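You operate a simulated robot arm through the tools that you are given. There is no shell and no other tool.

The job below is to be done with a simulated two-armed robot. You get a single attempt, and the scene is never put back.

Task
Take the teal brick and leave it in the rimmed tray. Take the black tin on the wall bench and put it away on the upper shelf of the checking bench. Take the pale trivet on the green mat and put it away on the top of the small beige oven. Take the orange tin and leave it on the end of the beige bench. Push the pale sliding lid shut. Fetch the blue felt pad and set it on the top of the black case. Take the white roll from the right end of the near bench and leave it on the long desk behind the black case. Pull the right top drawer open. Do these in any order. Set down upright: black tin.

Only the result counts: the job must be done as asked and must still hold three seconds after the hand-in. Knocking over, shifting, dropping, spilling or breaking anything else fails it. A push-on lid holds only when it is set on centred and level and pressed home; a screw cap is set on level and turned clockwise until tight.

Robot
Two 7-joint arms with fingered hands on one trunk, on a base that drives. Base frame: it is fixed to the floor where the robot stands at the start and does not move with it; the origin is under the middle of the robot, x ahead of it, y to its left, z up. Units: m, rad, N and s.
The left shoulder is at the start at [0.04, 0.146, 1.154], the right one opposite. With the tool pointing down near the work surface each hand reaches from about 0.3 to 0.72 m from the robot's upright axis, wherever it stands, measured 20 degrees to its own side. Places, roughly: black tin (6x6x9 cm) [0.4, -0.6, 0.8]; blue felt pad (5x8x3 cm) [-1.8, -4.5, 0.9]; end of the beige bench [0.5, -3.9, 0.8]; long desk behind the black case (22x20 cm) [-4.1, -2.12, 0.8]; orange tin [0.25, -2.5, 0.75]; pale sliding lid [-1.2, -4.6, 0.9]; pale trivet (9x8x3 cm) [0.4, -2.3, 0.8]; right top drawer [-6.2, -0.7, 0.5]; rimmed tray [0.25, -3.5, 0.75]; teal brick (6x8x5 cm) [0.5, -0.1, 0.8]; top of the black case (16x22 cm) [-3.68, -2.12, 1]; top of the small beige oven (40x18 cm) [-10.36, 0.22, 1.2]; upper shelf of the checking bench (14x172 cm) [-9.26, -7.6, 1.24]; white roll (9x9x5 cm) [-1.8, -4.6, 0.9]. Payload 4 kg a hand.
The tool frame of a hand sits at the grasp point between the pads (the TCP): z along the fingers, y along the line on which they close. The tips reach 0.026 m beyond it. The gripper opens to 0.148 m. The gripper's body begins 0.073 m behind the TCP. The gripper is a hand of 3 fingers: y runs from the thumb to the fingers, the wrist lies at [0, 0, -0.224] in the tool frame, and closing takes about 1.5 s.
Orientation is that of the tool frame in the base frame, as a unit quaternion [w, x, y, z]. With the fingers straight down and closing along the base's y, the tool's x points along the base's -x, its y along +y and its z along -z.

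Tools
- The arms move only by the tool send_rows. It takes "left_motion", "right_motion" or both (then of equal length, played together; a hand with none holds still); each is a list of rows, each a list of 7 numbers: the shift along the base's x, y, z in m, then the turn, a rotation vector about the base's x, y, z in rad, then the finger opening in m, from 0 to 0.148. In form: [[tx, ty, tz, ax, ay, az, grip], ...]. A call has 1 to 20 rows; each row is the pose to reach, as a shift and turn from the pose commanded when the call began. A row lasts 0.2 s, in which the tool goes at most 0.05 m and 0.15 rad; a call with a longer step from one row to the next is refused whole, and so is a gripper value outside its range. A pose out of reach is approached as far as the arm can. The call stops where the force on the tool passes 40 N (or 10 N more than at its start, if that is more) or the arm is blocked; 0.2 s more then pass. The fingers move at their own pace (about 0.108 m/s each) and stop on an object; they squeeze with about 30 N. The grip force told is the motor's: it shows also when the fingers shut on nothing. Time passes only in rows, and 0.2 s behind the last, so rows that repeat a pose let the fingers close. The reply holds the time, the measured pose of the TCP, the force on the tool along the base axes, the opening and the grip force, in the units named above and with some noise, with the torque about the TCP (base axes, N m) and any sound that the robot's microphone picked up, and new pictures: "views" is both (left out), scene, wrist or none (wrist: the cameras of the hands that moved).
- Cameras (640 x 400 px; columns grow to the right, rows downward): "scene" is now at [0.1051, -0.0491, 1.3669]; the picture's right is [-0.47, -0.88, 0.00], its down [-0.61, 0.32, -0.73] and it looks along [0.64, -0.34, -0.69] (base axes); focal length 283 px, centre (320, 200). "left" rides on the left gripper at [-0.068, -0.039, -0.09] in its tool frame; the picture's right is [0.50, -0.87, 0.00], its down [0.66, 0.38, -0.65] and it looks along [0.57, 0.33, 0.76] (tool axes); focal length 222 px, centre (320, 200). "right" rides on the right gripper at [0.068, -0.039, -0.09] in its tool frame; the picture's right is [0.50, 0.87, 0.00], its down [-0.66, 0.38, -0.65] and it looks along [-0.57, 0.33, 0.76] (tool axes); focal length 222 px, centre (320, 200). There is no depth. A picture from a camera that has moved, and an enlarged one, comes with that camera's place and axes in the base frame and with its lens. The place of the scene camera against the robot may be out by one fixed shift of up to 0.025 m in any direction.
- slide_trunk(by): slides the trunk up (or, below 0, down) by that many m; the arms and the scene camera ride with it, the base frame stays. It gives what a move gives, with no picture.
- drive_base(legs): drives the robot by 1 to 6 legs, each [ahead, left, turn to the left] in m, m and rad, along the robot's own axes; the way and the turn of a leg run together, so that a leg with both is an arc; at most 1.5 m and 3.142 rad a leg. The arms and the cameras ride along, it lands a little off, and it stops where it bumps. It gives what a move gives, and a new picture of the scene camera.
- grasp_type(shape, hand): the hand has 3 fingers and takes this shape, open, in about a second: jaw (thumb against the fingers, like two jaws); tri (thumb and two fingers); tip (a fingertip pinch); poke (one finger out to press); point (the index stretched); flat (the hand flat); cup (the hand cupped); fist (a fist). The gripper value then closes the fingers along that shape, each until it touches; the sizes above hold for jaw. It gives what a move gives, with no picture.
- aim_head(pan, tilt): turns the head with the scene camera to pan (to the left, within 1.501 rad either way) and tilt (down, from -0.506 to 1.204), counted from straight ahead of the robot. It gives what a move gives, and a new picture of the scene camera.
- close_up(camera, box): a new picture of the part [left, top, right, bottom] of that camera's present view, enlarged. It takes no simulated time.
- job_done(): hands the job in; it is judged then, once.

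Nothing tells you exact positions but the pictures and the camera data. Unless the task says otherwise, let go and move clear before handing in.

The tools are called after "Request:" as a command line: name --argument value ..., lists and objects as JSON in quotes. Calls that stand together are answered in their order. send_rows: Moves the arms, as the interface text tells. Its arguments: {"type":"object","properties":{"left_motion":{"type":"array"},"right_motion":{"type":"array"},"views":{"type":"string","enum":["both","scene","wrist","none"]}},"required":[]} The other tools are called the same way: slide_trunk (by) slides the trunk up or down; grasp_type (shape, hand) gives the hand a shape; drive_base (legs) drives the base; aim_head (pan, tilt) turns the head that bears the scene camera; close_up (camera, box) takes an enlarged picture of a part of a camera's view; job_done () hands the job in.

At the start:

```text
time: 0.0
left_ee_pos: [0.4759, -0.0347, 1.0788]
left_tcp_rot: [0.0, 0.0, 1.0, 0.0]
left_ft_force: [0.7, -0.1, 0.3]
left_ft_torque: [0.0, 0.0, -0.02]
left_finger_gap: 0.148
left_grasp_force: 0.0
left_shape: jaw
right_ee_pos: [0.3106, -0.478, 1.0288]
right_tcp_rot: [0.0, 0.0, 1.0, 0.0]
right_ft_force: [0.2, -0.1, 0.5]
right_ft_torque: [0.03, -0.02, -0.01]
right_finger_gap: 0.1479
right_grasp_force: 0.1
right_shape: jaw
trunk travel left (down, up): [-0.325, 0.181]
robot x, y, heading: [0.0014, -0.0018, 0.001]
head pan, tilt: [-0.49, 0.759]
```

scene: 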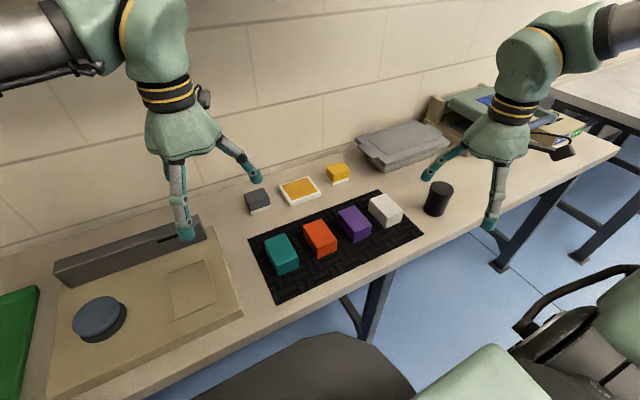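
right: 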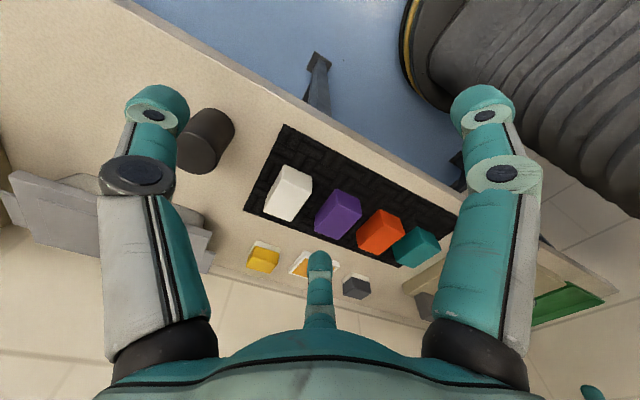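
left: 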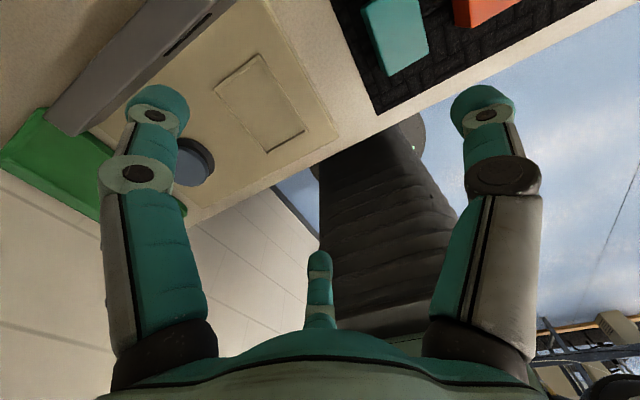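

I see the wall bench ahead with the dark mat of bricks (teal brick near [0.5, -0.15, 0.8]) and the black tin near [0.47, -0.63, 0.8]. Before moving, I'll look around to learn the room.

Request:
aim_head --pan -1.4 --tilt 0.35

Request:
aim_head --pan 1.4 --tilt 0.35

Request:
aim_head --pan 0.0 --tilt 0.9

```text
time: 1.2
left_ee_pos: [0.4759, -0.0362, 1.0801]
left_tcp_rot: [-0.001, 0.0, 1.0, 0.0]
left_ft_force: [0.1, 0.1, -1.1]
left_ft_torque: [-0.01, -0.01, 0.02]
left_finger_gap: 0.1479
left_grasp_force: 0.0
left_shape: jaw
right_ee_pos: [0.3109, -0.4785, 1.0287]
right_tcp_rot: [0.0, 0.0, 1.0, -0.001]
right_ft_force: [0.5, 0.6, 0.4]
right_ft_torque: [-0.02, 0.03, 0.02]
right_finger_gap: 0.148
right_grasp_force: 0.0
right_shape: jaw
trunk travel left (down, up): [-0.325, 0.181]
robot x, y, heading: [0.0038, -0.0009, -0.003]
head pan, tilt: [-1.4, 0.351]
camera scene: at [0.0483, -0.102, 1.4033], right [-0.99, -0.17, 0.0], down [-0.06, 0.34, -0.94], along [0.16, -0.93, -0.34], focal length 283 px, centre (320, 200)
```

scene: 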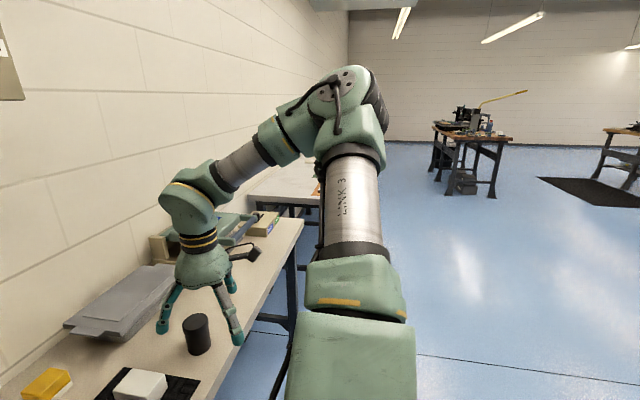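

```text
time: 3.7
left_ee_pos: [0.4754, -0.0359, 1.0799]
left_tcp_rot: [0.0, 0.0, 1.0, 0.0]
left_ft_force: [-0.1, 0.9, -0.2]
left_ft_torque: [-0.02, 0.01, 0.02]
left_finger_gap: 0.1481
left_grasp_force: 0.1
left_shape: jaw
right_ee_pos: [0.3114, -0.4785, 1.0294]
right_tcp_rot: [0.0, -0.001, 1.0, 0.0]
right_ft_force: [-0.1, 0.1, -0.3]
right_ft_torque: [0.04, 0.02, 0.01]
right_finger_gap: 0.1478
right_grasp_force: 0.0
right_shape: jaw
trunk travel left (down, up): [-0.325, 0.181]
robot x, y, heading: [0.001, 0.0027, -0.001]
head pan, tilt: [1.4, 0.351]
camera scene: at [0.0482, 0.0815, 1.4033], right [0.99, -0.17, 0.0], down [-0.06, -0.34, -0.94], along [0.16, 0.93, -0.34], focal length 283 px, centre (320, 200)
```

scene: 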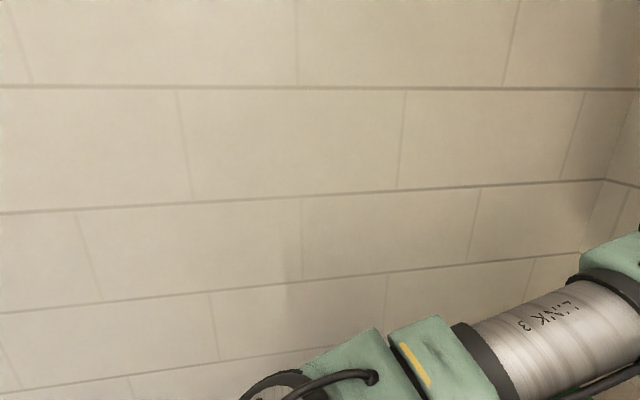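

```text
time: 5.2
left_ee_pos: [0.4752, -0.0355, 1.0787]
left_tcp_rot: [-0.001, 0.0, 1.0, 0.0]
left_ft_force: [0.4, -0.4, 0.3]
left_ft_torque: [-0.03, 0.0, 0.02]
left_finger_gap: 0.1478
left_grasp_force: 0.0
left_shape: jaw
right_ee_pos: [0.3108, -0.4785, 1.0284]
right_tcp_rot: [0.001, 0.0, 1.0, 0.0]
right_ft_force: [0.2, -0.1, 0.5]
right_ft_torque: [-0.03, 0.02, 0.02]
right_finger_gap: 0.1478
right_grasp_force: 0.0
right_shape: jaw
trunk travel left (down, up): [-0.325, 0.181]
robot x, y, heading: [0.0013, -0.0046, 0.001]
head pan, tilt: [0.0, 0.901]
camera scene: at [0.1078, -0.0102, 1.3558], right [0.0, -1.0, 0.0], down [-0.78, 0.0, -0.62], along [0.62, 0.0, -0.78], focal length 283 px, centre (320, 200)
```

scene: 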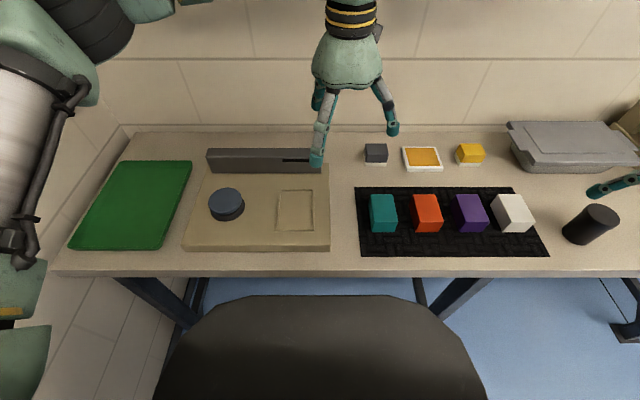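

The bench is clear to read: teal brick left-most on the dark mat, black tin at its right end. I'll zoom in to measure the brick and the tin from the scene and right wrist cameras.

Request:
close_up --camera "scene" --box '[340, 130, 640, 280]'

Request:
close_up --camera "right" --box '[80, 60, 480, 310]'

Request:
close_up --camera "left" --box '[100, 0, 640, 338]'

```text
2.13 times, centred on (490, 205) of scene
camera zoom: at [0.1078, -0.0102, 1.3558], right [0.0, -1.0, 0.0], down [-0.78, 0.0, -0.62], along [0.62, 0.0, -0.78], focal length 603 px, centre (-43, 189)
```

zoom: 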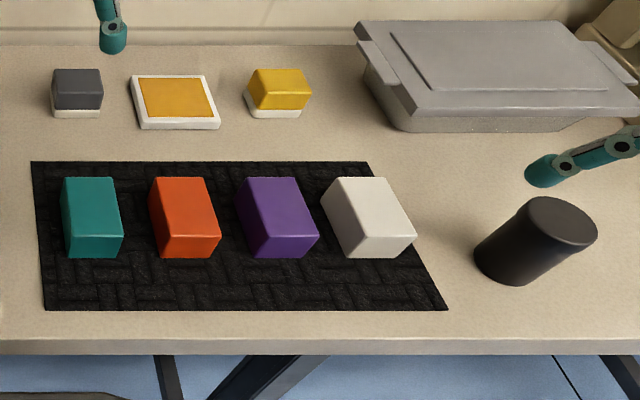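

```text
1.60 times, centred on (280, 185) of right
camera zoom: at [0.243, -0.5167, 1.1203], right [-0.5, 0.87, 0.0], down [0.66, 0.38, 0.65], along [0.57, 0.33, -0.76], focal length 355 px, centre (384, 224)
```

zoom: 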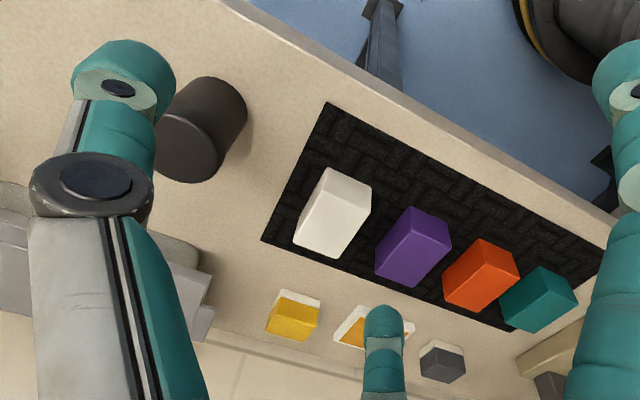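

```text
1.18 times, centred on (370, 169) of left
camera zoom: at [0.5441, -0.0761, 1.1694], right [-0.5, -0.87, 0.0], down [-0.66, 0.38, 0.65], along [-0.57, 0.33, -0.76], focal length 263 px, centre (261, 237)
```

zoom: 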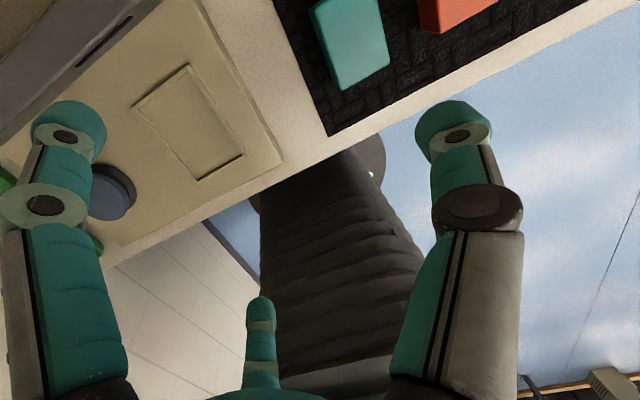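

The hand appears to have three fingers about 120° apart, so before grasping I'll test how the jaw shape closes in free air with the left hand.

Request:
send_rows --left_motion '[[0, 0, 0, 0, 0, 0, 0.07], [0, 0, 0, 0, 0, 0, 0.07], [0, 0, 0, 0, 0, 0, 0.07], [0, 0, 0, 0, 0, 0, 0.07], [0, 0, 0, 0, 0, 0, 0.07]]' --views "both"

Request:
send_rows --left_motion '[[0, 0, 0, 0, 0, 0, 0.0], [0, 0, 0, 0, 0, 0, 0.0], [0, 0, 0, 0, 0, 0, 0.0], [0, 0, 0, 0, 0, 0, 0.0], [0, 0, 0, 0, 0, 0, 0.0]]' --views "wrist"

```text
time: 6.4
left_ee_pos: [0.4767, -0.0362, 1.0801]
left_tcp_rot: [0.0, 0.0, 1.0, -0.001]
left_ft_force: [-0.1, 0.0, 0.2]
left_ft_torque: [-0.02, 0.03, -0.01]
left_finger_gap: 0.0706
left_grasp_force: 0.1
left_shape: jaw
right_ee_pos: [0.3113, -0.4771, 1.0294]
right_tcp_rot: [0.001, -0.001, 1.0, 0.0]
right_ft_force: [0.5, -0.4, 0.1]
right_ft_torque: [-0.01, 0.0, 0.01]
right_finger_gap: 0.1479
right_grasp_force: 0.0
right_shape: jaw
trunk travel left (down, up): [-0.325, 0.181]
robot x, y, heading: [-0.0058, 0.0047, -0.003]
head pan, tilt: [0.0, 0.901]
camera scene: at [0.1078, -0.0103, 1.3557], right [0.0, -1.0, 0.0], down [-0.78, 0.0, -0.62], along [0.62, 0.0, -0.78], focal length 283 px, centre (320, 200)
camera left: at [0.5441, -0.0761, 1.1694], right [-0.5, -0.87, 0.0], down [-0.66, 0.38, 0.65], along [-0.57, 0.33, -0.76], focal length 222 px, centre (320, 200)
```

scene: 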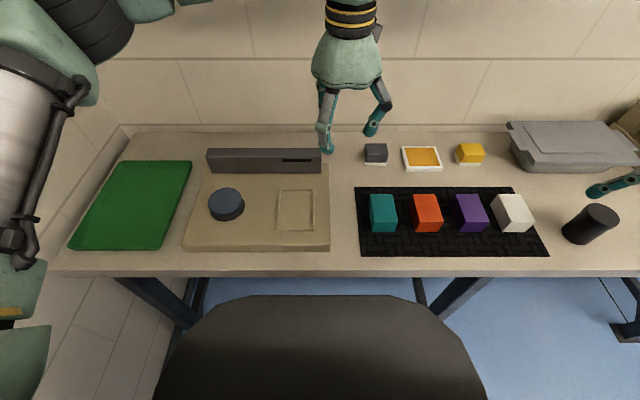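
left: 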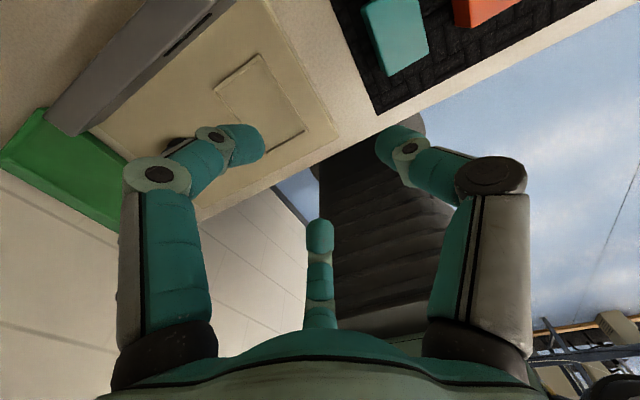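

```text
time: 7.6
left_ee_pos: [0.4762, -0.0355, 1.0792]
left_tcp_rot: [0.0, -0.001, 1.0, 0.0]
left_ft_force: [0.5, 0.0, 0.2]
left_ft_torque: [0.0, 0.01, 0.02]
left_finger_gap: 0.0001
left_grasp_force: 29.9
left_shape: jaw
right_ee_pos: [0.3108, -0.4783, 1.0293]
right_tcp_rot: [0.0, 0.0, 1.0, 0.0]
right_ft_force: [0.8, -0.4, 0.4]
right_ft_torque: [0.03, 0.03, -0.04]
right_finger_gap: 0.1478
right_grasp_force: 0.1
right_shape: jaw
trunk travel left (down, up): [-0.325, 0.181]
robot x, y, heading: [-0.004, -0.0043, -0.006]
head pan, tilt: [0.0, 0.901]
camera left: at [0.5441, -0.0761, 1.1694], right [-0.5, -0.87, 0.0], down [-0.66, 0.38, 0.65], along [-0.57, 0.33, -0.76], focal length 222 px, centre (320, 200)
```

left: 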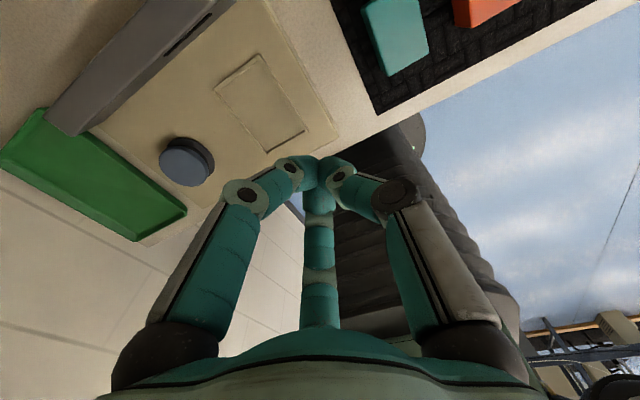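

Fingers close centrally from three sides. Now I'll move the left hand above the teal brick and the right hand above the black tin (estimated [0.50, -0.145] and [0.445, -0.585]) to measure with the wrist cameras.

Request:
send_rows --left_motion '[[0.005, -0.03, -0.01, 0, 0, 0, 0.148], [0.01, -0.06, -0.03, 0, 0, 0, 0.148], [0.02, -0.09, -0.05, 0, 0, 0, 0.148], [0.025, -0.108, -0.06, 0, 0, 0, 0.148], [0.025, -0.108, -0.06, 0, 0, 0, 0.148]]' --right_motion '[[0.03, -0.025, 0, 0, 0, 0, 0.148], [0.06, -0.05, 0, 0, 0, 0, 0.148], [0.09, -0.075, 0, 0, 0, 0, 0.148], [0.12, -0.095, 0, 0, 0, 0, 0.148], [0.135, -0.107, 0, 0, 0, 0, 0.148]]' --views "both"

```text
time: 8.8
left_ee_pos: [0.504, -0.1441, 1.0189]
left_tcp_rot: [0.0, 0.001, 1.0, 0.0]
left_ft_force: [0.3, -0.9, 0.1]
left_ft_torque: [-0.04, 0.0, -0.02]
left_finger_gap: 0.1479
left_grasp_force: 0.1
left_shape: jaw
right_ee_pos: [0.4466, -0.5835, 1.0281]
right_tcp_rot: [0.0, 0.0, 1.0, 0.001]
right_ft_force: [-1.2, -0.1, 0.7]
right_ft_torque: [0.05, 0.0, -0.01]
right_finger_gap: 0.1481
right_grasp_force: 0.0
right_shape: jaw
trunk travel left (down, up): [-0.325, 0.181]
robot x, y, heading: [0.0008, -0.0014, -0.001]
head pan, tilt: [0.0, 0.901]
camera scene: at [0.1082, -0.0099, 1.3557], right [0.0, -1.0, 0.0], down [-0.78, 0.0, -0.62], along [0.62, 0.0, -0.78], focal length 283 px, centre (320, 200)
camera right: at [0.3775, -0.6219, 1.12], right [-0.5, 0.87, 0.0], down [0.66, 0.38, 0.65], along [0.57, 0.33, -0.76], focal length 222 px, centre (320, 200)
camera left: at [0.5712, -0.1837, 1.1081], right [-0.5, -0.87, 0.0], down [-0.66, 0.38, 0.65], along [-0.57, 0.33, -0.76], focal length 222 px, centre (320, 200)
```

scene: 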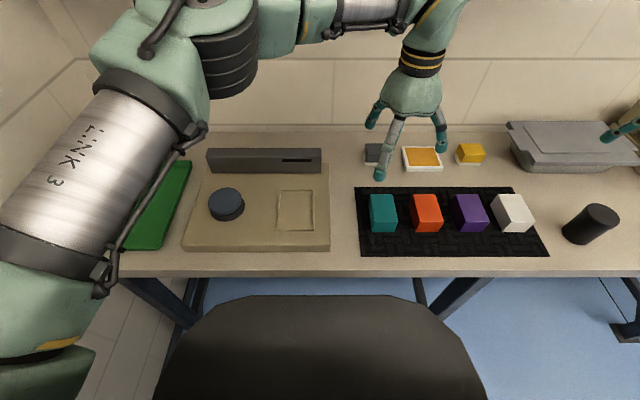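
right: 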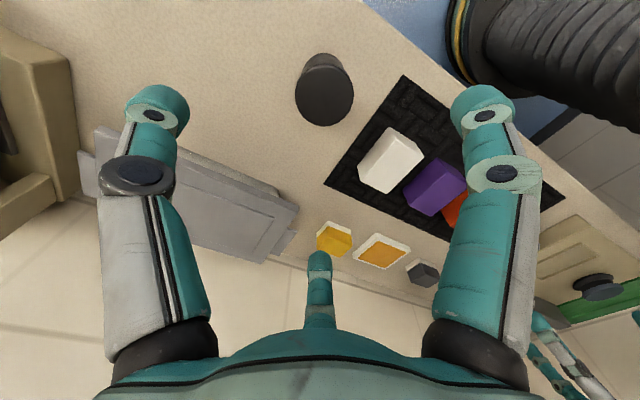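
left: 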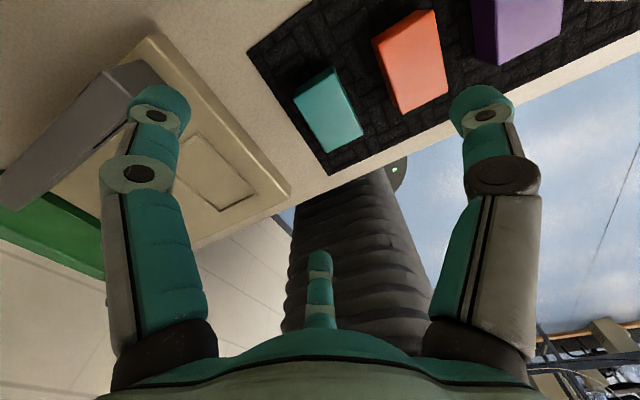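

Request:
close_up --camera "left" --box '[240, 30, 480, 180]'

Request:
close_up --camera "right" --box '[240, 20, 480, 170]'

```text
2.67 times, centred on (360, 105) of left
camera zoom: at [0.5712, -0.1837, 1.1081], right [-0.5, -0.87, 0.0], down [-0.66, 0.38, 0.65], along [-0.57, 0.33, -0.76], focal length 592 px, centre (213, 453)
```

zoom: 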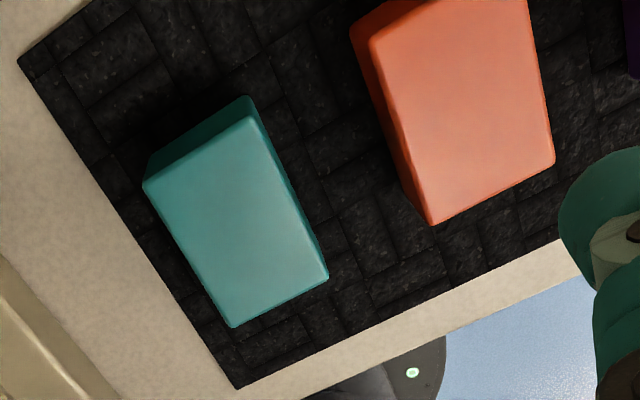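

```text
2.67 times, centred on (360, 95) of right
camera zoom: at [0.3775, -0.6219, 1.12], right [-0.5, 0.87, 0.0], down [0.66, 0.38, 0.65], along [0.57, 0.33, -0.76], focal length 592 px, centre (213, 480)
```

zoom: 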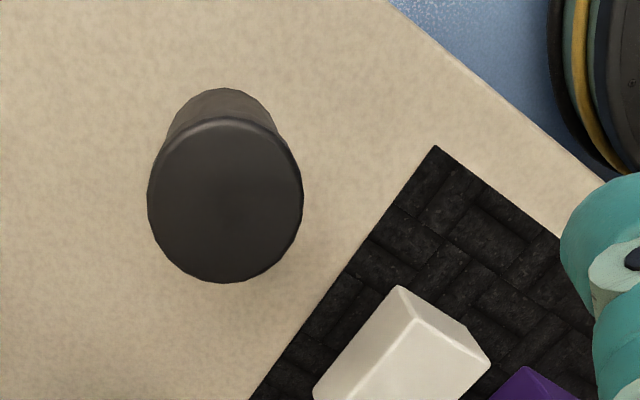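

From two right-wrist views the mat/bench top comes out at z≈0.80; the teal brick's centre is about [0.482, -0.146] with its top near 0.855, and the black tin is at [0.432, -0.585] with its top near 0.89. I'll go part way down with both hands and check.

Request:
send_rows --left_motion '[[-0.0215, -0.002, -0.03, 0, 0, 0, 0.105], [-0.0215, -0.002, -0.07, 0, 0, 0, 0.105], [-0.0215, -0.002, -0.09, 0, 0, 0, 0.105]]' --right_motion '[[-0.0146, -0.0015, -0.02, 0, 0, 0, 0.11], [-0.0146, -0.0015, -0.05, 0, 0, 0, 0.11], [-0.0146, -0.0015, -0.073, 0, 0, 0, 0.11]]' --views "both"

```text
time: 9.6
left_ee_pos: [0.4804, -0.1457, 0.9297]
left_tcp_rot: [0.0, -0.001, 1.0, 0.0]
left_ft_force: [-0.8, -0.5, 0.7]
left_ft_torque: [0.04, -0.04, 0.02]
left_finger_gap: 0.1052
left_grasp_force: 0.0
left_shape: jaw
right_ee_pos: [0.4306, -0.5886, 0.9566]
right_tcp_rot: [0.0, 0.0, 1.0, 0.001]
right_ft_force: [-0.1, 0.8, -0.9]
right_ft_torque: [0.02, -0.01, 0.02]
right_finger_gap: 0.1105
right_grasp_force: 0.0
right_shape: jaw
trunk travel left (down, up): [-0.325, 0.181]
robot x, y, heading: [-0.0026, 0.0021, 0.001]
head pan, tilt: [0.0, 0.901]
camera scene: at [0.1083, -0.0107, 1.3557], right [0.0, -1.0, 0.0], down [-0.78, 0.0, -0.62], along [0.62, 0.0, -0.78], focal length 283 px, centre (320, 200)
camera right: at [0.3628, -0.6262, 1.0461], right [-0.5, 0.87, 0.0], down [0.66, 0.38, 0.65], along [0.57, 0.33, -0.76], focal length 222 px, centre (320, 200)
camera left: at [0.549, -0.1861, 1.0189], right [-0.5, -0.87, 0.0], down [-0.66, 0.38, 0.65], along [-0.57, 0.33, -0.76], focal length 222 px, centre (320, 200)
```

scene: 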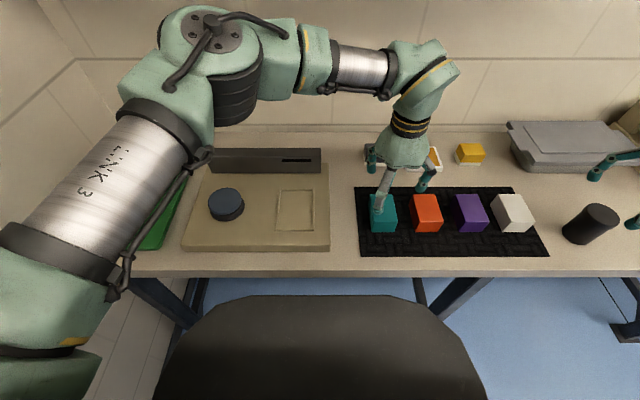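
right: 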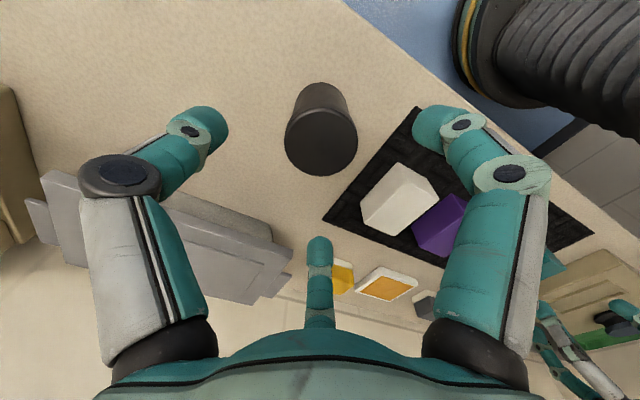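
left: 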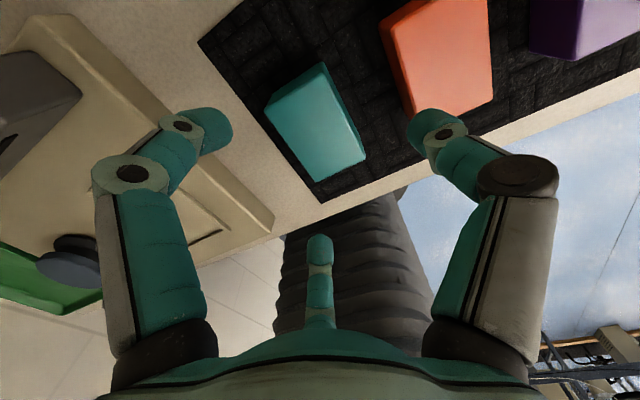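

Request:
close_up --camera "left" --box '[220, 50, 460, 200]'

Request:
close_up --camera "right" --box '[220, 70, 460, 220]'

```text
2.67 times, centred on (340, 125) of left
camera zoom: at [0.549, -0.1861, 1.0189], right [-0.5, -0.87, 0.0], down [-0.66, 0.38, 0.65], along [-0.57, 0.33, -0.76], focal length 592 px, centre (267, 400)
```

zoom: 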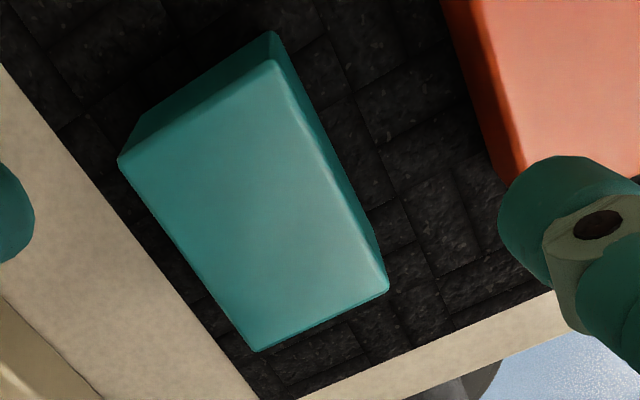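

```text
2.67 times, centred on (340, 145) of right
camera zoom: at [0.3628, -0.6262, 1.0461], right [-0.5, 0.87, 0.0], down [0.66, 0.38, 0.65], along [0.57, 0.33, -0.76], focal length 592 px, centre (267, 347)
```

zoom: 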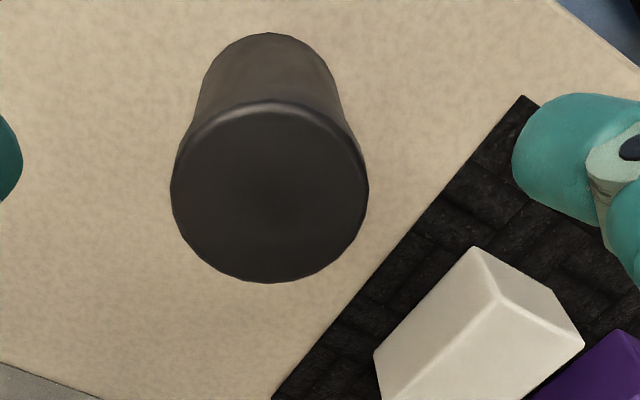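

Triangulation now gives the brick at [0.479, -0.145], top 0.844, and the tin at [0.436, -0.583], top 0.873. I'll lower both hands and close.

Request:
send_rows --left_motion '[[-0.002, 0.0024, -0.03, 0, 0, 0, 0.105], [-0.002, 0.0024, -0.06, 0, 0, 0, 0.105], [-0.002, 0.0024, -0.085, 0, 0, 0, 0.105], [-0.002, 0.0024, -0.099, 0, 0, 0, 0.105], [-0.002, 0.0024, -0.099, 0, 0, 0, 0.105]]' --right_motion '[[0.005, 0.0045, -0.03, 0, 0, 0, 0.11], [0.005, 0.0045, -0.06, 0, 0, 0, 0.11], [0.005, 0.0045, -0.09, 0, 0, 0, 0.11], [0.005, 0.0045, -0.121, 0, 0, 0, 0.11], [0.005, 0.0045, -0.121, 0, 0, 0, 0.11]]' --views "both"

```text
time: 10.8
left_ee_pos: [0.4777, -0.1425, 0.8306]
left_tcp_rot: [-0.001, 0.0, 1.0, 0.001]
left_ft_force: [0.8, 0.2, 2.2]
left_ft_torque: [0.09, 0.05, -0.01]
left_finger_gap: 0.1047
left_grasp_force: 0.0
left_shape: jaw
right_ee_pos: [0.4354, -0.5826, 0.8372]
right_tcp_rot: [0.001, 0.0, 1.0, 0.0]
right_ft_force: [0.1, 0.0, 0.4]
right_ft_torque: [-0.01, -0.01, -0.01]
right_finger_gap: 0.1102
right_grasp_force: 0.0
right_shape: jaw
trunk travel left (down, up): [-0.325, 0.181]
robot x, y, heading: [-0.0027, 0.0032, -0.002]
head pan, tilt: [0.0, 0.901]
camera scene: at [0.1072, -0.01, 1.3558], right [0.0, -1.0, 0.0], down [-0.78, 0.0, -0.62], along [0.62, 0.0, -0.78], focal length 283 px, centre (320, 200)
camera right: at [0.3678, -0.6208, 0.9274], right [-0.5, 0.87, 0.0], down [0.65, 0.38, 0.65], along [0.57, 0.33, -0.76], focal length 222 px, centre (320, 200)
camera left: at [0.5448, -0.1832, 0.9207], right [-0.5, -0.87, 0.0], down [-0.66, 0.38, 0.65], along [-0.57, 0.33, -0.76], focal length 222 px, centre (320, 200)
```

scene: 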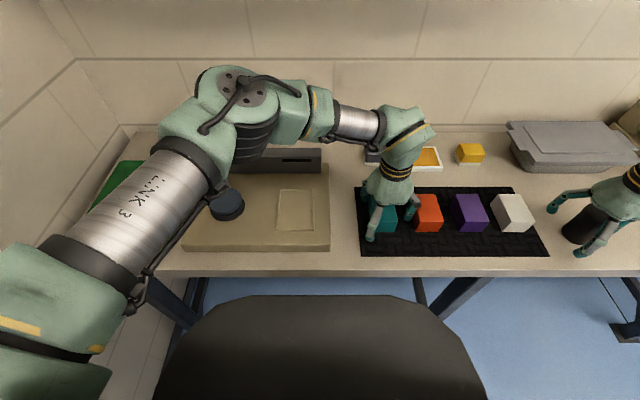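
right: 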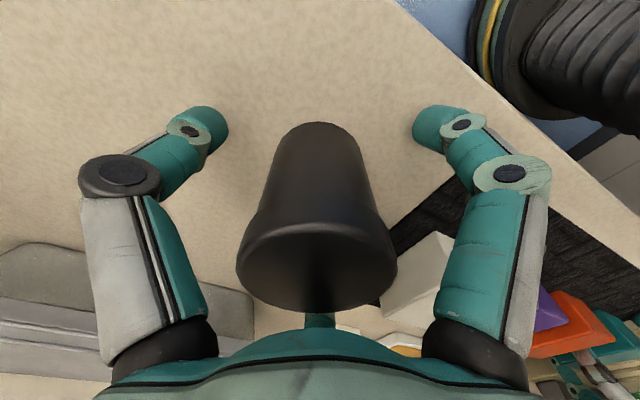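
left: 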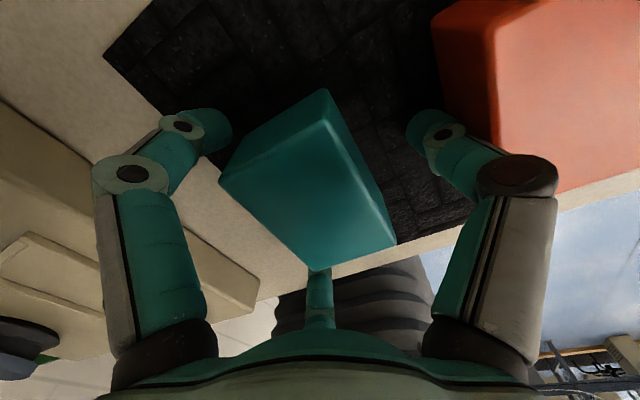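

Both hands straddle their objects cleanly. Closing both now.

Request:
send_rows --left_motion '[[0, 0, 0, 0, 0, 0, 0.08], [0, 0, 0, 0, 0, 0, 0.05], [0, 0, 0, 0, 0, 0, 0.02], [0, 0, 0, 0, 0, 0, 0.0], [0, 0, 0, 0, 0, 0, 0.0], [0, 0, 0, 0, 0, 0, 0.0], [0, 0, 0, 0, 0, 0, 0.0]]' --right_motion '[[0, 0, 0, 0, 0, 0, 0.08], [0, 0, 0, 0, 0, 0, 0.05], [0, 0, 0, 0, 0, 0, 0.02], [0, 0, 0, 0, 0, 0, 0.0], [0, 0, 0, 0, 0, 0, 0.0], [0, 0, 0, 0, 0, 0, 0.0], [0, 0, 0, 0, 0, 0, 0.0]]' --views "wrist"

```text
time: 12.4
left_ee_pos: [0.4774, -0.1423, 0.8315]
left_tcp_rot: [0.0, 0.0, 1.0, 0.0]
left_ft_force: [0.0, 2.1, 5.6]
left_ft_torque: [0.22, -0.05, 0.07]
left_finger_gap: 0.0684
left_grasp_force: 30.2
left_shape: jaw
right_ee_pos: [0.4364, -0.5815, 0.8368]
right_tcp_rot: [-0.001, 0.0, 1.0, 0.0]
right_ft_force: [-0.1, 0.9, 0.1]
right_ft_torque: [0.0, 0.02, -0.02]
right_finger_gap: 0.0494
right_grasp_force: 29.9
right_shape: jaw
trunk travel left (down, up): [-0.325, 0.181]
robot x, y, heading: [-0.0006, 0.0004, 0.001]
head pan, tilt: [0.0, 0.901]
camera right: at [0.3679, -0.6209, 0.9274], right [-0.5, 0.87, 0.0], down [0.66, 0.38, 0.65], along [0.57, 0.33, -0.76], focal length 222 px, centre (320, 200)
camera left: at [0.545, -0.1833, 0.9208], right [-0.5, -0.87, 0.0], down [-0.66, 0.38, 0.65], along [-0.57, 0.33, -0.76], focal length 222 px, centre (320, 200)
```

right: 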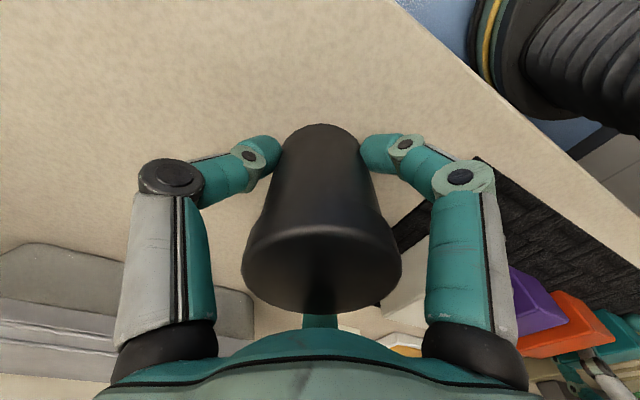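
left: 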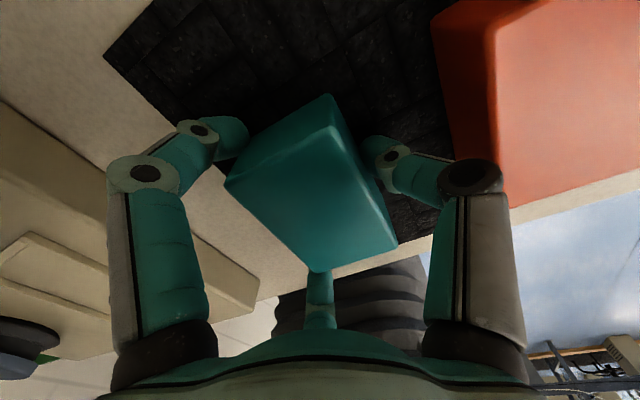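

Both grips show about 30 N. I'll lift gently 4 cm, then check that both objects rise with the hands.

Request:
send_rows --left_motion '[[0, 0, 0.01, 0, 0, 0, 0.0], [0, 0, 0.025, 0, 0, 0, 0.0], [0, 0, 0.04, 0, 0, 0, 0.0], [0, 0, 0.06, 0, 0, 0, 0.0]]' --right_motion '[[0, 0, 0.01, 0, 0, 0, 0.0], [0, 0, 0.025, 0, 0, 0, 0.0], [0, 0, 0.04, 0, 0, 0, 0.0], [0, 0, 0.06, 0, 0, 0, 0.0]]' --views "both"

```text
time: 13.4
left_ee_pos: [0.4762, -0.142, 0.8898]
left_tcp_rot: [0.0, -0.001, 1.0, 0.0]
left_ft_force: [0.1, 0.5, -0.6]
left_ft_torque: [-0.03, 0.0, 0.02]
left_finger_gap: 0.0684
left_grasp_force: 29.9
left_shape: jaw
right_ee_pos: [0.435, -0.5812, 0.8962]
right_tcp_rot: [-0.001, 0.0, 1.0, 0.0]
right_ft_force: [-0.5, -0.3, -1.4]
right_ft_torque: [-0.02, -0.03, 0.0]
right_finger_gap: 0.0495
right_grasp_force: 29.2
right_shape: jaw
trunk travel left (down, up): [-0.325, 0.181]
robot x, y, heading: [-0.0003, -0.004, -0.001]
head pan, tilt: [0.0, 0.901]
camera scene: at [0.1073, -0.0098, 1.3558], right [0.0, -1.0, 0.0], down [-0.78, 0.0, -0.62], along [0.62, 0.0, -0.78], focal length 283 px, centre (320, 200)
camera right: at [0.367, -0.6196, 0.987], right [-0.5, 0.87, 0.0], down [0.66, 0.38, 0.65], along [0.57, 0.33, -0.76], focal length 222 px, centre (320, 200)
camera left: at [0.5445, -0.1831, 0.9799], right [-0.5, -0.87, 0.0], down [-0.66, 0.38, 0.65], along [-0.57, 0.33, -0.76], focal length 222 px, centre (320, 200)
```

scene: 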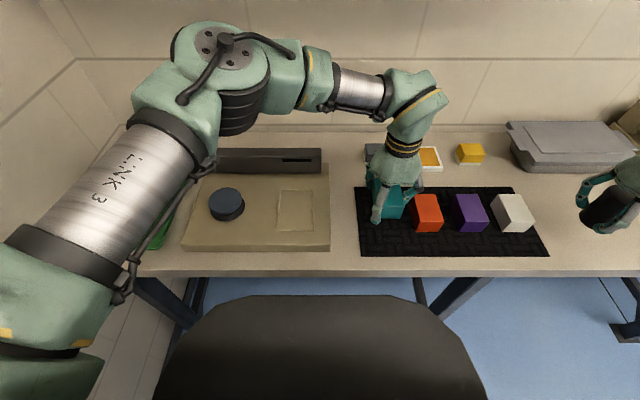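
right: 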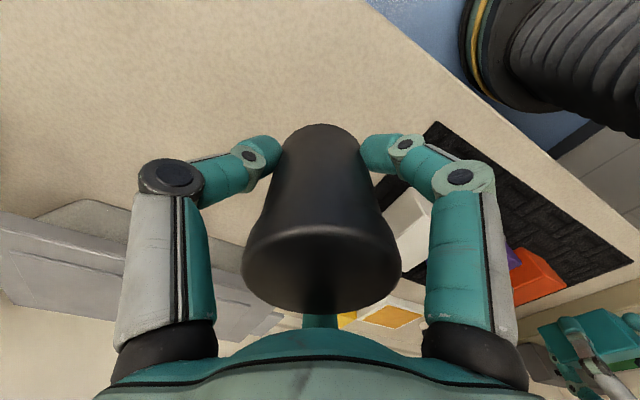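
left: 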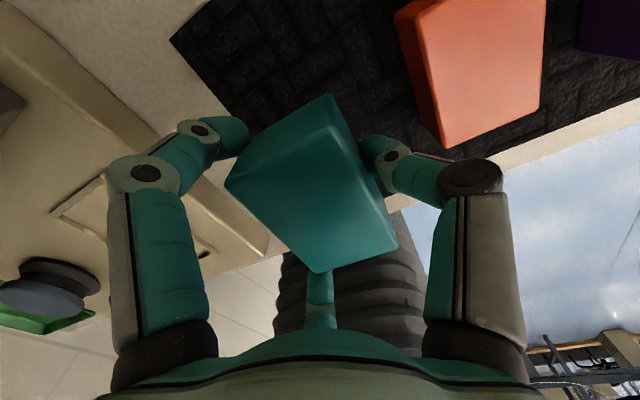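

Both objects are held. I'll raise the hands and tuck them in before driving back from the bench.

Request:
send_rows --left_motion '[[0, 0, 0.05, 0, 0, 0, 0.0], [0, 0, 0.1, 0, 0, 0, 0.0], [0, 0, 0.15, 0, 0, 0, 0.0], [-0.02, 0.04, 0.17, 0, 0, 0, 0.0], [-0.04, 0.08, 0.18, 0, 0, 0, 0.0], [-0.06, 0.12, 0.18, 0, 0, 0, 0.0], [-0.08, 0.16, 0.18, 0, 0, 0, 0.0], [-0.1, 0.2, 0.18, 0, 0, 0, 0.0], [-0.1, 0.24, 0.18, 0, 0, 0, 0.0]]' --right_motion '[[0, 0, 0.05, 0, 0, 0, 0.0], [0, 0, 0.1, 0, 0, 0, 0.0], [0, 0, 0.15, 0, 0, 0, 0.0], [-0.01, 0.04, 0.17, 0, 0, 0, 0.0], [-0.02, 0.08, 0.18, 0, 0, 0, 0.0], [-0.03, 0.12, 0.18, 0, 0, 0, 0.0], [-0.04, 0.16, 0.18, 0, 0, 0, 0.0], [-0.05, 0.2, 0.18, 0, 0, 0, 0.0], [-0.06, 0.24, 0.18, 0, 0, 0, 0.0]]' --views "scene"

Request:
aim_head --pan -1.5 --tilt 0.4

```text
time: 15.4
left_ee_pos: [0.3781, 0.0979, 1.0715]
left_tcp_rot: [-0.001, -0.001, 1.0, -0.002]
left_ft_force: [0.7, -0.4, -2.1]
left_ft_torque: [0.0, 0.01, -0.01]
left_finger_gap: 0.0679
left_grasp_force: 30.5
left_shape: jaw
right_ee_pos: [0.3748, -0.3417, 1.0777]
right_tcp_rot: [0.0, 0.001, 1.0, -0.001]
right_ft_force: [0.0, 0.2, -1.4]
right_ft_torque: [-0.01, -0.01, 0.0]
right_finger_gap: 0.0491
right_grasp_force: 30.3
right_shape: jaw
trunk travel left (down, up): [-0.325, 0.181]
robot x, y, heading: [0.0035, 0.0002, 0.003]
head pan, tilt: [0.0, 0.901]
camera scene: at [0.1078, -0.0076, 1.3557], right [0.0, -1.0, 0.0], down [-0.78, 0.0, -0.62], along [0.62, 0.0, -0.78], focal length 283 px, centre (320, 200)
```

scene: 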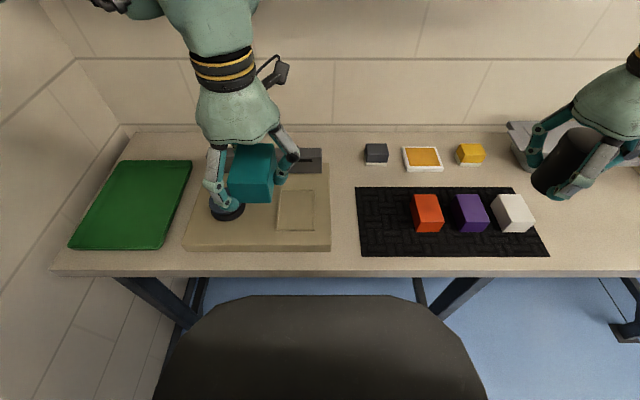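

```text
time: 17.0
left_ee_pos: [0.378, 0.0941, 1.0703]
left_tcp_rot: [0.0, 0.0, 1.0, 0.0]
left_ft_force: [0.3, -0.1, -0.6]
left_ft_torque: [0.0, 0.01, 0.0]
left_finger_gap: 0.0678
left_grasp_force: 29.5
left_shape: jaw
right_ee_pos: [0.3754, -0.3428, 1.0782]
right_tcp_rot: [0.0, -0.001, 1.0, 0.0]
right_ft_force: [-0.7, 0.7, -1.5]
right_ft_torque: [0.01, 0.01, -0.01]
right_finger_gap: 0.0491
right_grasp_force: 29.3
right_shape: jaw
trunk travel left (down, up): [-0.325, 0.181]
robot x, y, heading: [0.0012, 0.0003, -0.004]
head pan, tilt: [-1.499, 0.4]
camera scene: at [0.0392, -0.1025, 1.3987], right [-1.0, -0.07, 0.0], down [-0.03, 0.39, -0.92], along [0.07, -0.92, -0.39], focal length 283 px, centre (320, 200)
```

scene: 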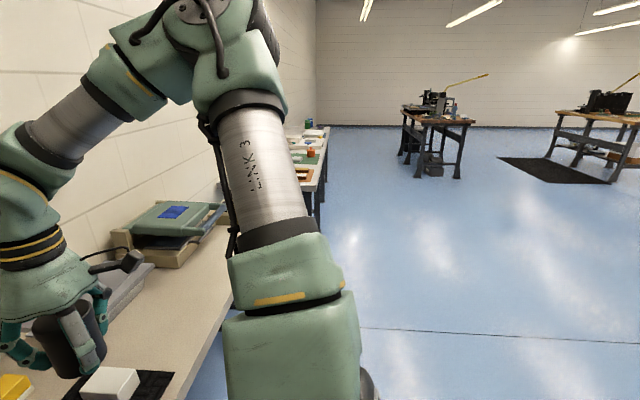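

The aisle to my right is clear and a second bench (green mat, orange tin) continues along the wall. I'll back off 0.6 m and drive sideways to about y = -2.2.

Request:
drive_base --legs '[[-0.6, 0, 0], [0, -1.5, 0], [0, -0.7, 0]]'

Request:
aim_head --pan -0.5 --tilt 0.6

```text
time: 31.0
left_ee_pos: [-0.1737, -2.1066, 1.0706]
left_tcp_rot: [0.0, -0.024, 1.0, 0.0]
left_ft_force: [0.5, -0.4, -1.5]
left_ft_torque: [-0.04, 0.0, -0.01]
left_finger_gap: 0.068
left_grasp_force: 29.9
left_shape: jaw
right_ee_pos: [-0.1552, -2.5462, 1.0775]
right_tcp_rot: [-0.001, -0.024, 1.0, 0.0]
right_ft_force: [-0.7, 0.2, -1.6]
right_ft_torque: [-0.01, -0.01, 0.0]
right_finger_gap: 0.0493
right_grasp_force: 29.9
right_shape: jaw
trunk travel left (down, up): [-0.325, 0.181]
robot x, y, heading: [-0.5449, -2.2179, 0.05]
head pan, tilt: [-1.499, 0.4]
camera scene: at [-0.5033, -2.3201, 1.3988], right [-0.99, -0.12, 0.0], down [-0.05, 0.39, -0.92], along [0.11, -0.91, -0.39], focal length 283 px, centre (320, 200)
```

scene: 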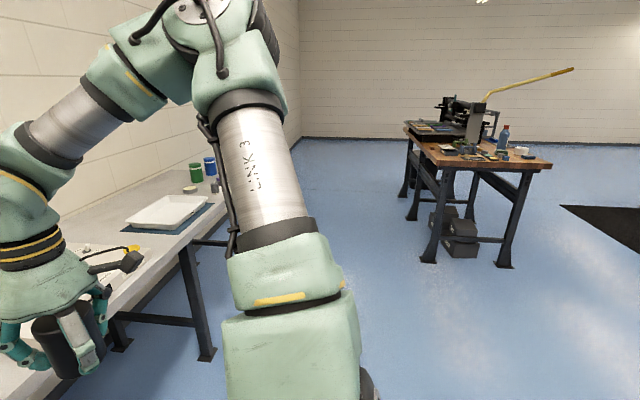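

```text
time: 32.3
left_ee_pos: [-0.1739, -2.1072, 1.0711]
left_tcp_rot: [0.0, -0.023, 1.0, 0.0]
left_ft_force: [1.0, 0.0, -0.9]
left_ft_torque: [-0.01, 0.01, 0.01]
left_finger_gap: 0.0679
left_grasp_force: 29.9
left_shape: jaw
right_ee_pos: [-0.155, -2.544, 1.0769]
right_tcp_rot: [0.0, -0.023, 1.0, -0.001]
right_ft_force: [0.0, -0.2, -0.9]
right_ft_torque: [0.02, -0.01, -0.01]
right_finger_gap: 0.0497
right_grasp_force: 30.1
right_shape: jaw
trunk travel left (down, up): [-0.325, 0.181]
robot x, y, heading: [-0.5486, -2.22, 0.044]
head pan, tilt: [-0.499, 0.6]
camera scene: at [-0.4347, -2.2675, 1.3805], right [-0.44, -0.9, 0.0], down [-0.51, 0.25, -0.82], along [0.74, -0.36, -0.57], focal length 283 px, centre (320, 200)
```

scene: 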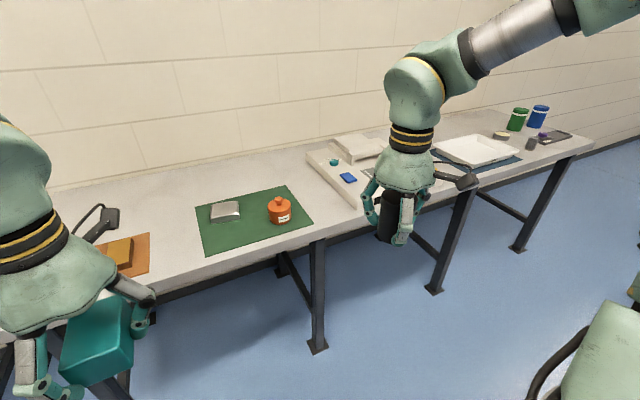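

The green mat with the grey trivet and orange tin, the white rimmed tray at about [0.38, -3.51], and the bench end with cups are visible. I'll drive right to bring the left hand in front of the tray.

Request:
drive_base --legs '[[0, -1.42, -0.045]]'

Request:
aim_head --pan 0.0 --tilt 0.6

```text
time: 39.4
left_ee_pos: [-0.1278, -3.547, 1.0721]
left_tcp_rot: [0.0, -0.006, 1.0, 0.0]
left_ft_force: [-0.9, -0.1, -1.9]
left_ft_torque: [-0.01, 0.0, 0.01]
left_finger_gap: 0.0679
left_grasp_force: 30.5
left_shape: jaw
right_ee_pos: [-0.1241, -3.9858, 1.0791]
right_tcp_rot: [0.0, -0.007, 1.0, 0.0]
right_ft_force: [-1.0, -0.6, -1.0]
right_ft_torque: [-0.02, 0.01, -0.01]
right_finger_gap: 0.0496
right_grasp_force: 29.8
right_shape: jaw
trunk travel left (down, up): [-0.325, 0.181]
robot x, y, heading: [-0.5073, -3.6422, 0.01]
head pan, tilt: [-0.499, 0.6]
camera scene: at [-0.3937, -3.6974, 1.3805], right [-0.47, -0.88, 0.0], down [-0.5, 0.26, -0.82], along [0.73, -0.39, -0.57], focal length 283 px, centre (320, 200)
```

scene: 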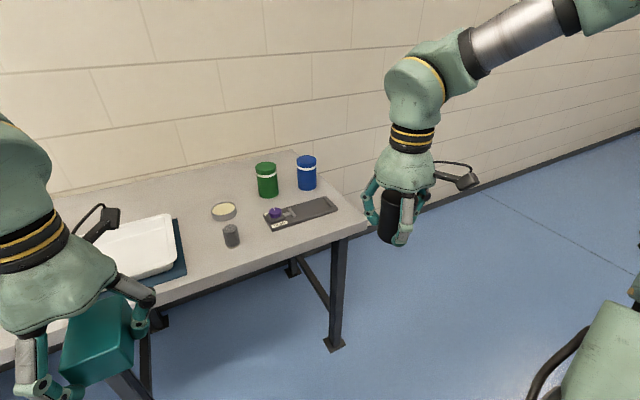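

```text
time: 40.3
left_ee_pos: [-0.1274, -3.5462, 1.0702]
left_tcp_rot: [-0.001, -0.007, 1.0, -0.001]
left_ft_force: [0.1, -0.4, -0.6]
left_ft_torque: [0.0, -0.02, 0.01]
left_finger_gap: 0.068
left_grasp_force: 30.6
left_shape: jaw
right_ee_pos: [-0.1231, -3.9848, 1.0785]
right_tcp_rot: [0.0, -0.007, 1.0, 0.0]
right_ft_force: [0.9, -0.1, -1.1]
right_ft_torque: [-0.02, 0.03, 0.01]
right_finger_gap: 0.0493
right_grasp_force: 29.9
right_shape: jaw
trunk travel left (down, up): [-0.325, 0.181]
robot x, y, heading: [-0.5035, -3.6461, 0.012]
head pan, tilt: [0.0, 0.6]
camera scene: at [-0.3835, -3.6552, 1.3805], right [0.01, -1.0, 0.0], down [-0.57, -0.01, -0.82], along [0.82, 0.01, -0.57], focal length 283 px, centre (320, 200)
```

scene: 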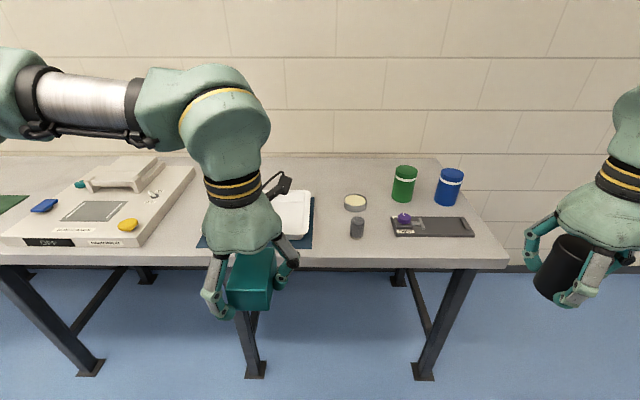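

The tray sits on a blue mat directly left-ahead, and the bench end carries cups, a disc, a small grey cylinder and a dark plate. I'll drive forward to bring the tray within the left hand's reach.

Request:
drive_base --legs '[[0.29, 0, -0.01]]'

```text
time: 42.3
left_ee_pos: [0.1632, -3.5489, 1.071]
left_tcp_rot: [0.0, 0.0, 1.0, 0.001]
left_ft_force: [0.0, -0.6, -1.3]
left_ft_torque: [-0.02, 0.01, -0.03]
left_finger_gap: 0.0683
left_grasp_force: 29.6
left_shape: jaw
right_ee_pos: [0.1604, -3.9878, 1.0786]
right_tcp_rot: [0.001, -0.001, 1.0, 0.0]
right_ft_force: [-0.1, -1.1, -1.7]
right_ft_torque: [-0.01, -0.01, -0.01]
right_finger_gap: 0.049
right_grasp_force: 29.9
right_shape: jaw
trunk travel left (down, up): [-0.325, 0.181]
robot x, y, heading: [-0.2123, -3.644, -0.001]
head pan, tilt: [0.0, 0.6]
camera scene: at [-0.0941, -3.6545, 1.3806], right [0.0, -1.0, 0.0], down [-0.56, 0.0, -0.83], along [0.83, 0.0, -0.56], focal length 283 px, centre (320, 200)
```

scene: 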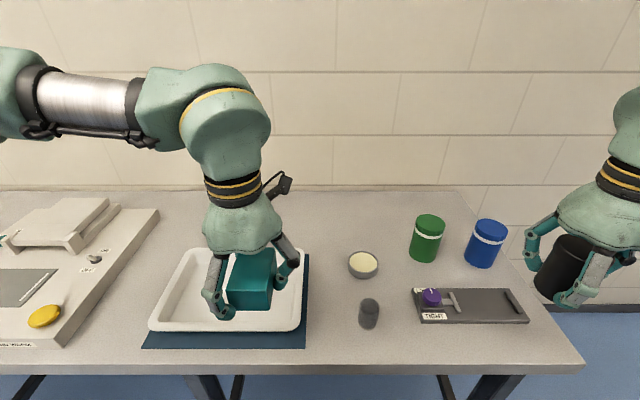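

The tray spans roughly x 0.25–0.49, y -3.59 to -3.275 (centre [0.37, -3.43]). I'll carry the brick over its centre and part way down, then check.

Request:
send_rows --left_motion '[[0.04, 0.022, 0, 0, 0, 0, 0.0], [0.08, 0.044, 0, 0, 0, 0, 0.0], [0.12, 0.066, 0, 0, 0, 0, 0.0], [0.16, 0.088, 0, 0, 0, 0, 0.0], [0.205, 0.11, 0, 0, 0, 0, 0.0], [0.207, 0.115, -0.04, 0, 0, 0, 0.0], [0.207, 0.115, -0.08, 0, 0, 0, 0.0], [0.207, 0.115, -0.12, 0, 0, 0, 0.0], [0.207, 0.115, -0.16, 0, 0, 0, 0.0]]' --views "both"

```text
time: 44.3
left_ee_pos: [0.3722, -3.4331, 0.9097]
left_tcp_rot: [-0.001, -0.002, 1.0, 0.0]
left_ft_force: [0.5, -0.1, -2.0]
left_ft_torque: [0.0, 0.03, -0.01]
left_finger_gap: 0.0677
left_grasp_force: 30.2
left_shape: jaw
right_ee_pos: [0.1625, -3.9869, 1.0784]
right_tcp_rot: [0.001, -0.001, 1.0, 0.0]
right_ft_force: [0.6, 0.2, -1.1]
right_ft_torque: [-0.02, 0.02, 0.01]
right_finger_gap: 0.0492
right_grasp_force: 30.2
right_shape: jaw
trunk travel left (down, up): [-0.325, 0.181]
robot x, y, heading: [-0.2125, -3.6442, 0.001]
head pan, tilt: [0.0, 0.6]
camera scene: at [-0.092, -3.6538, 1.3804], right [0.0, -1.0, 0.0], down [-0.57, 0.0, -0.82], along [0.82, 0.0, -0.57], focal length 283 px, centre (320, 200)
camera left: at [0.4391, -3.4727, 1.0001], right [-0.5, -0.87, 0.0], down [-0.66, 0.38, 0.65], along [-0.57, 0.33, -0.76], focal length 222 px, centre (320, 200)
```

scene: 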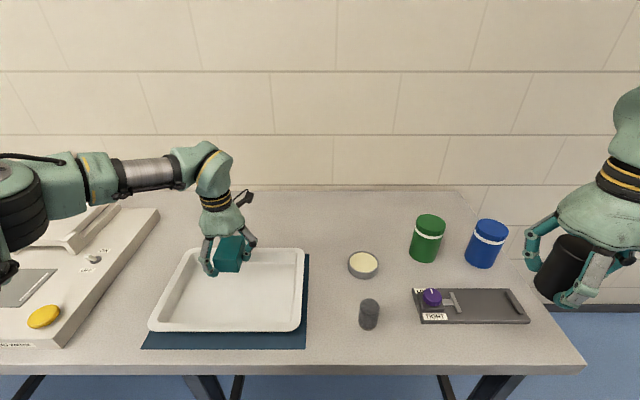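
left: 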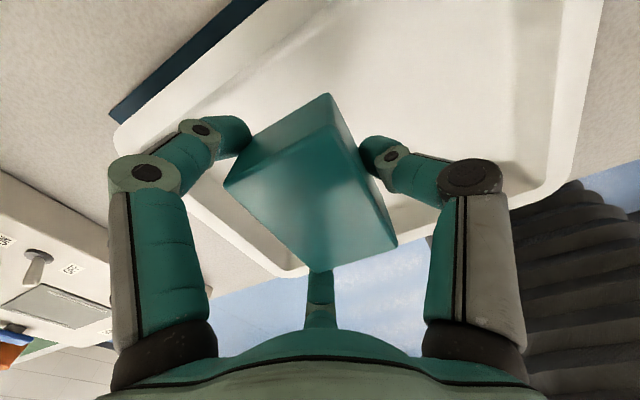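

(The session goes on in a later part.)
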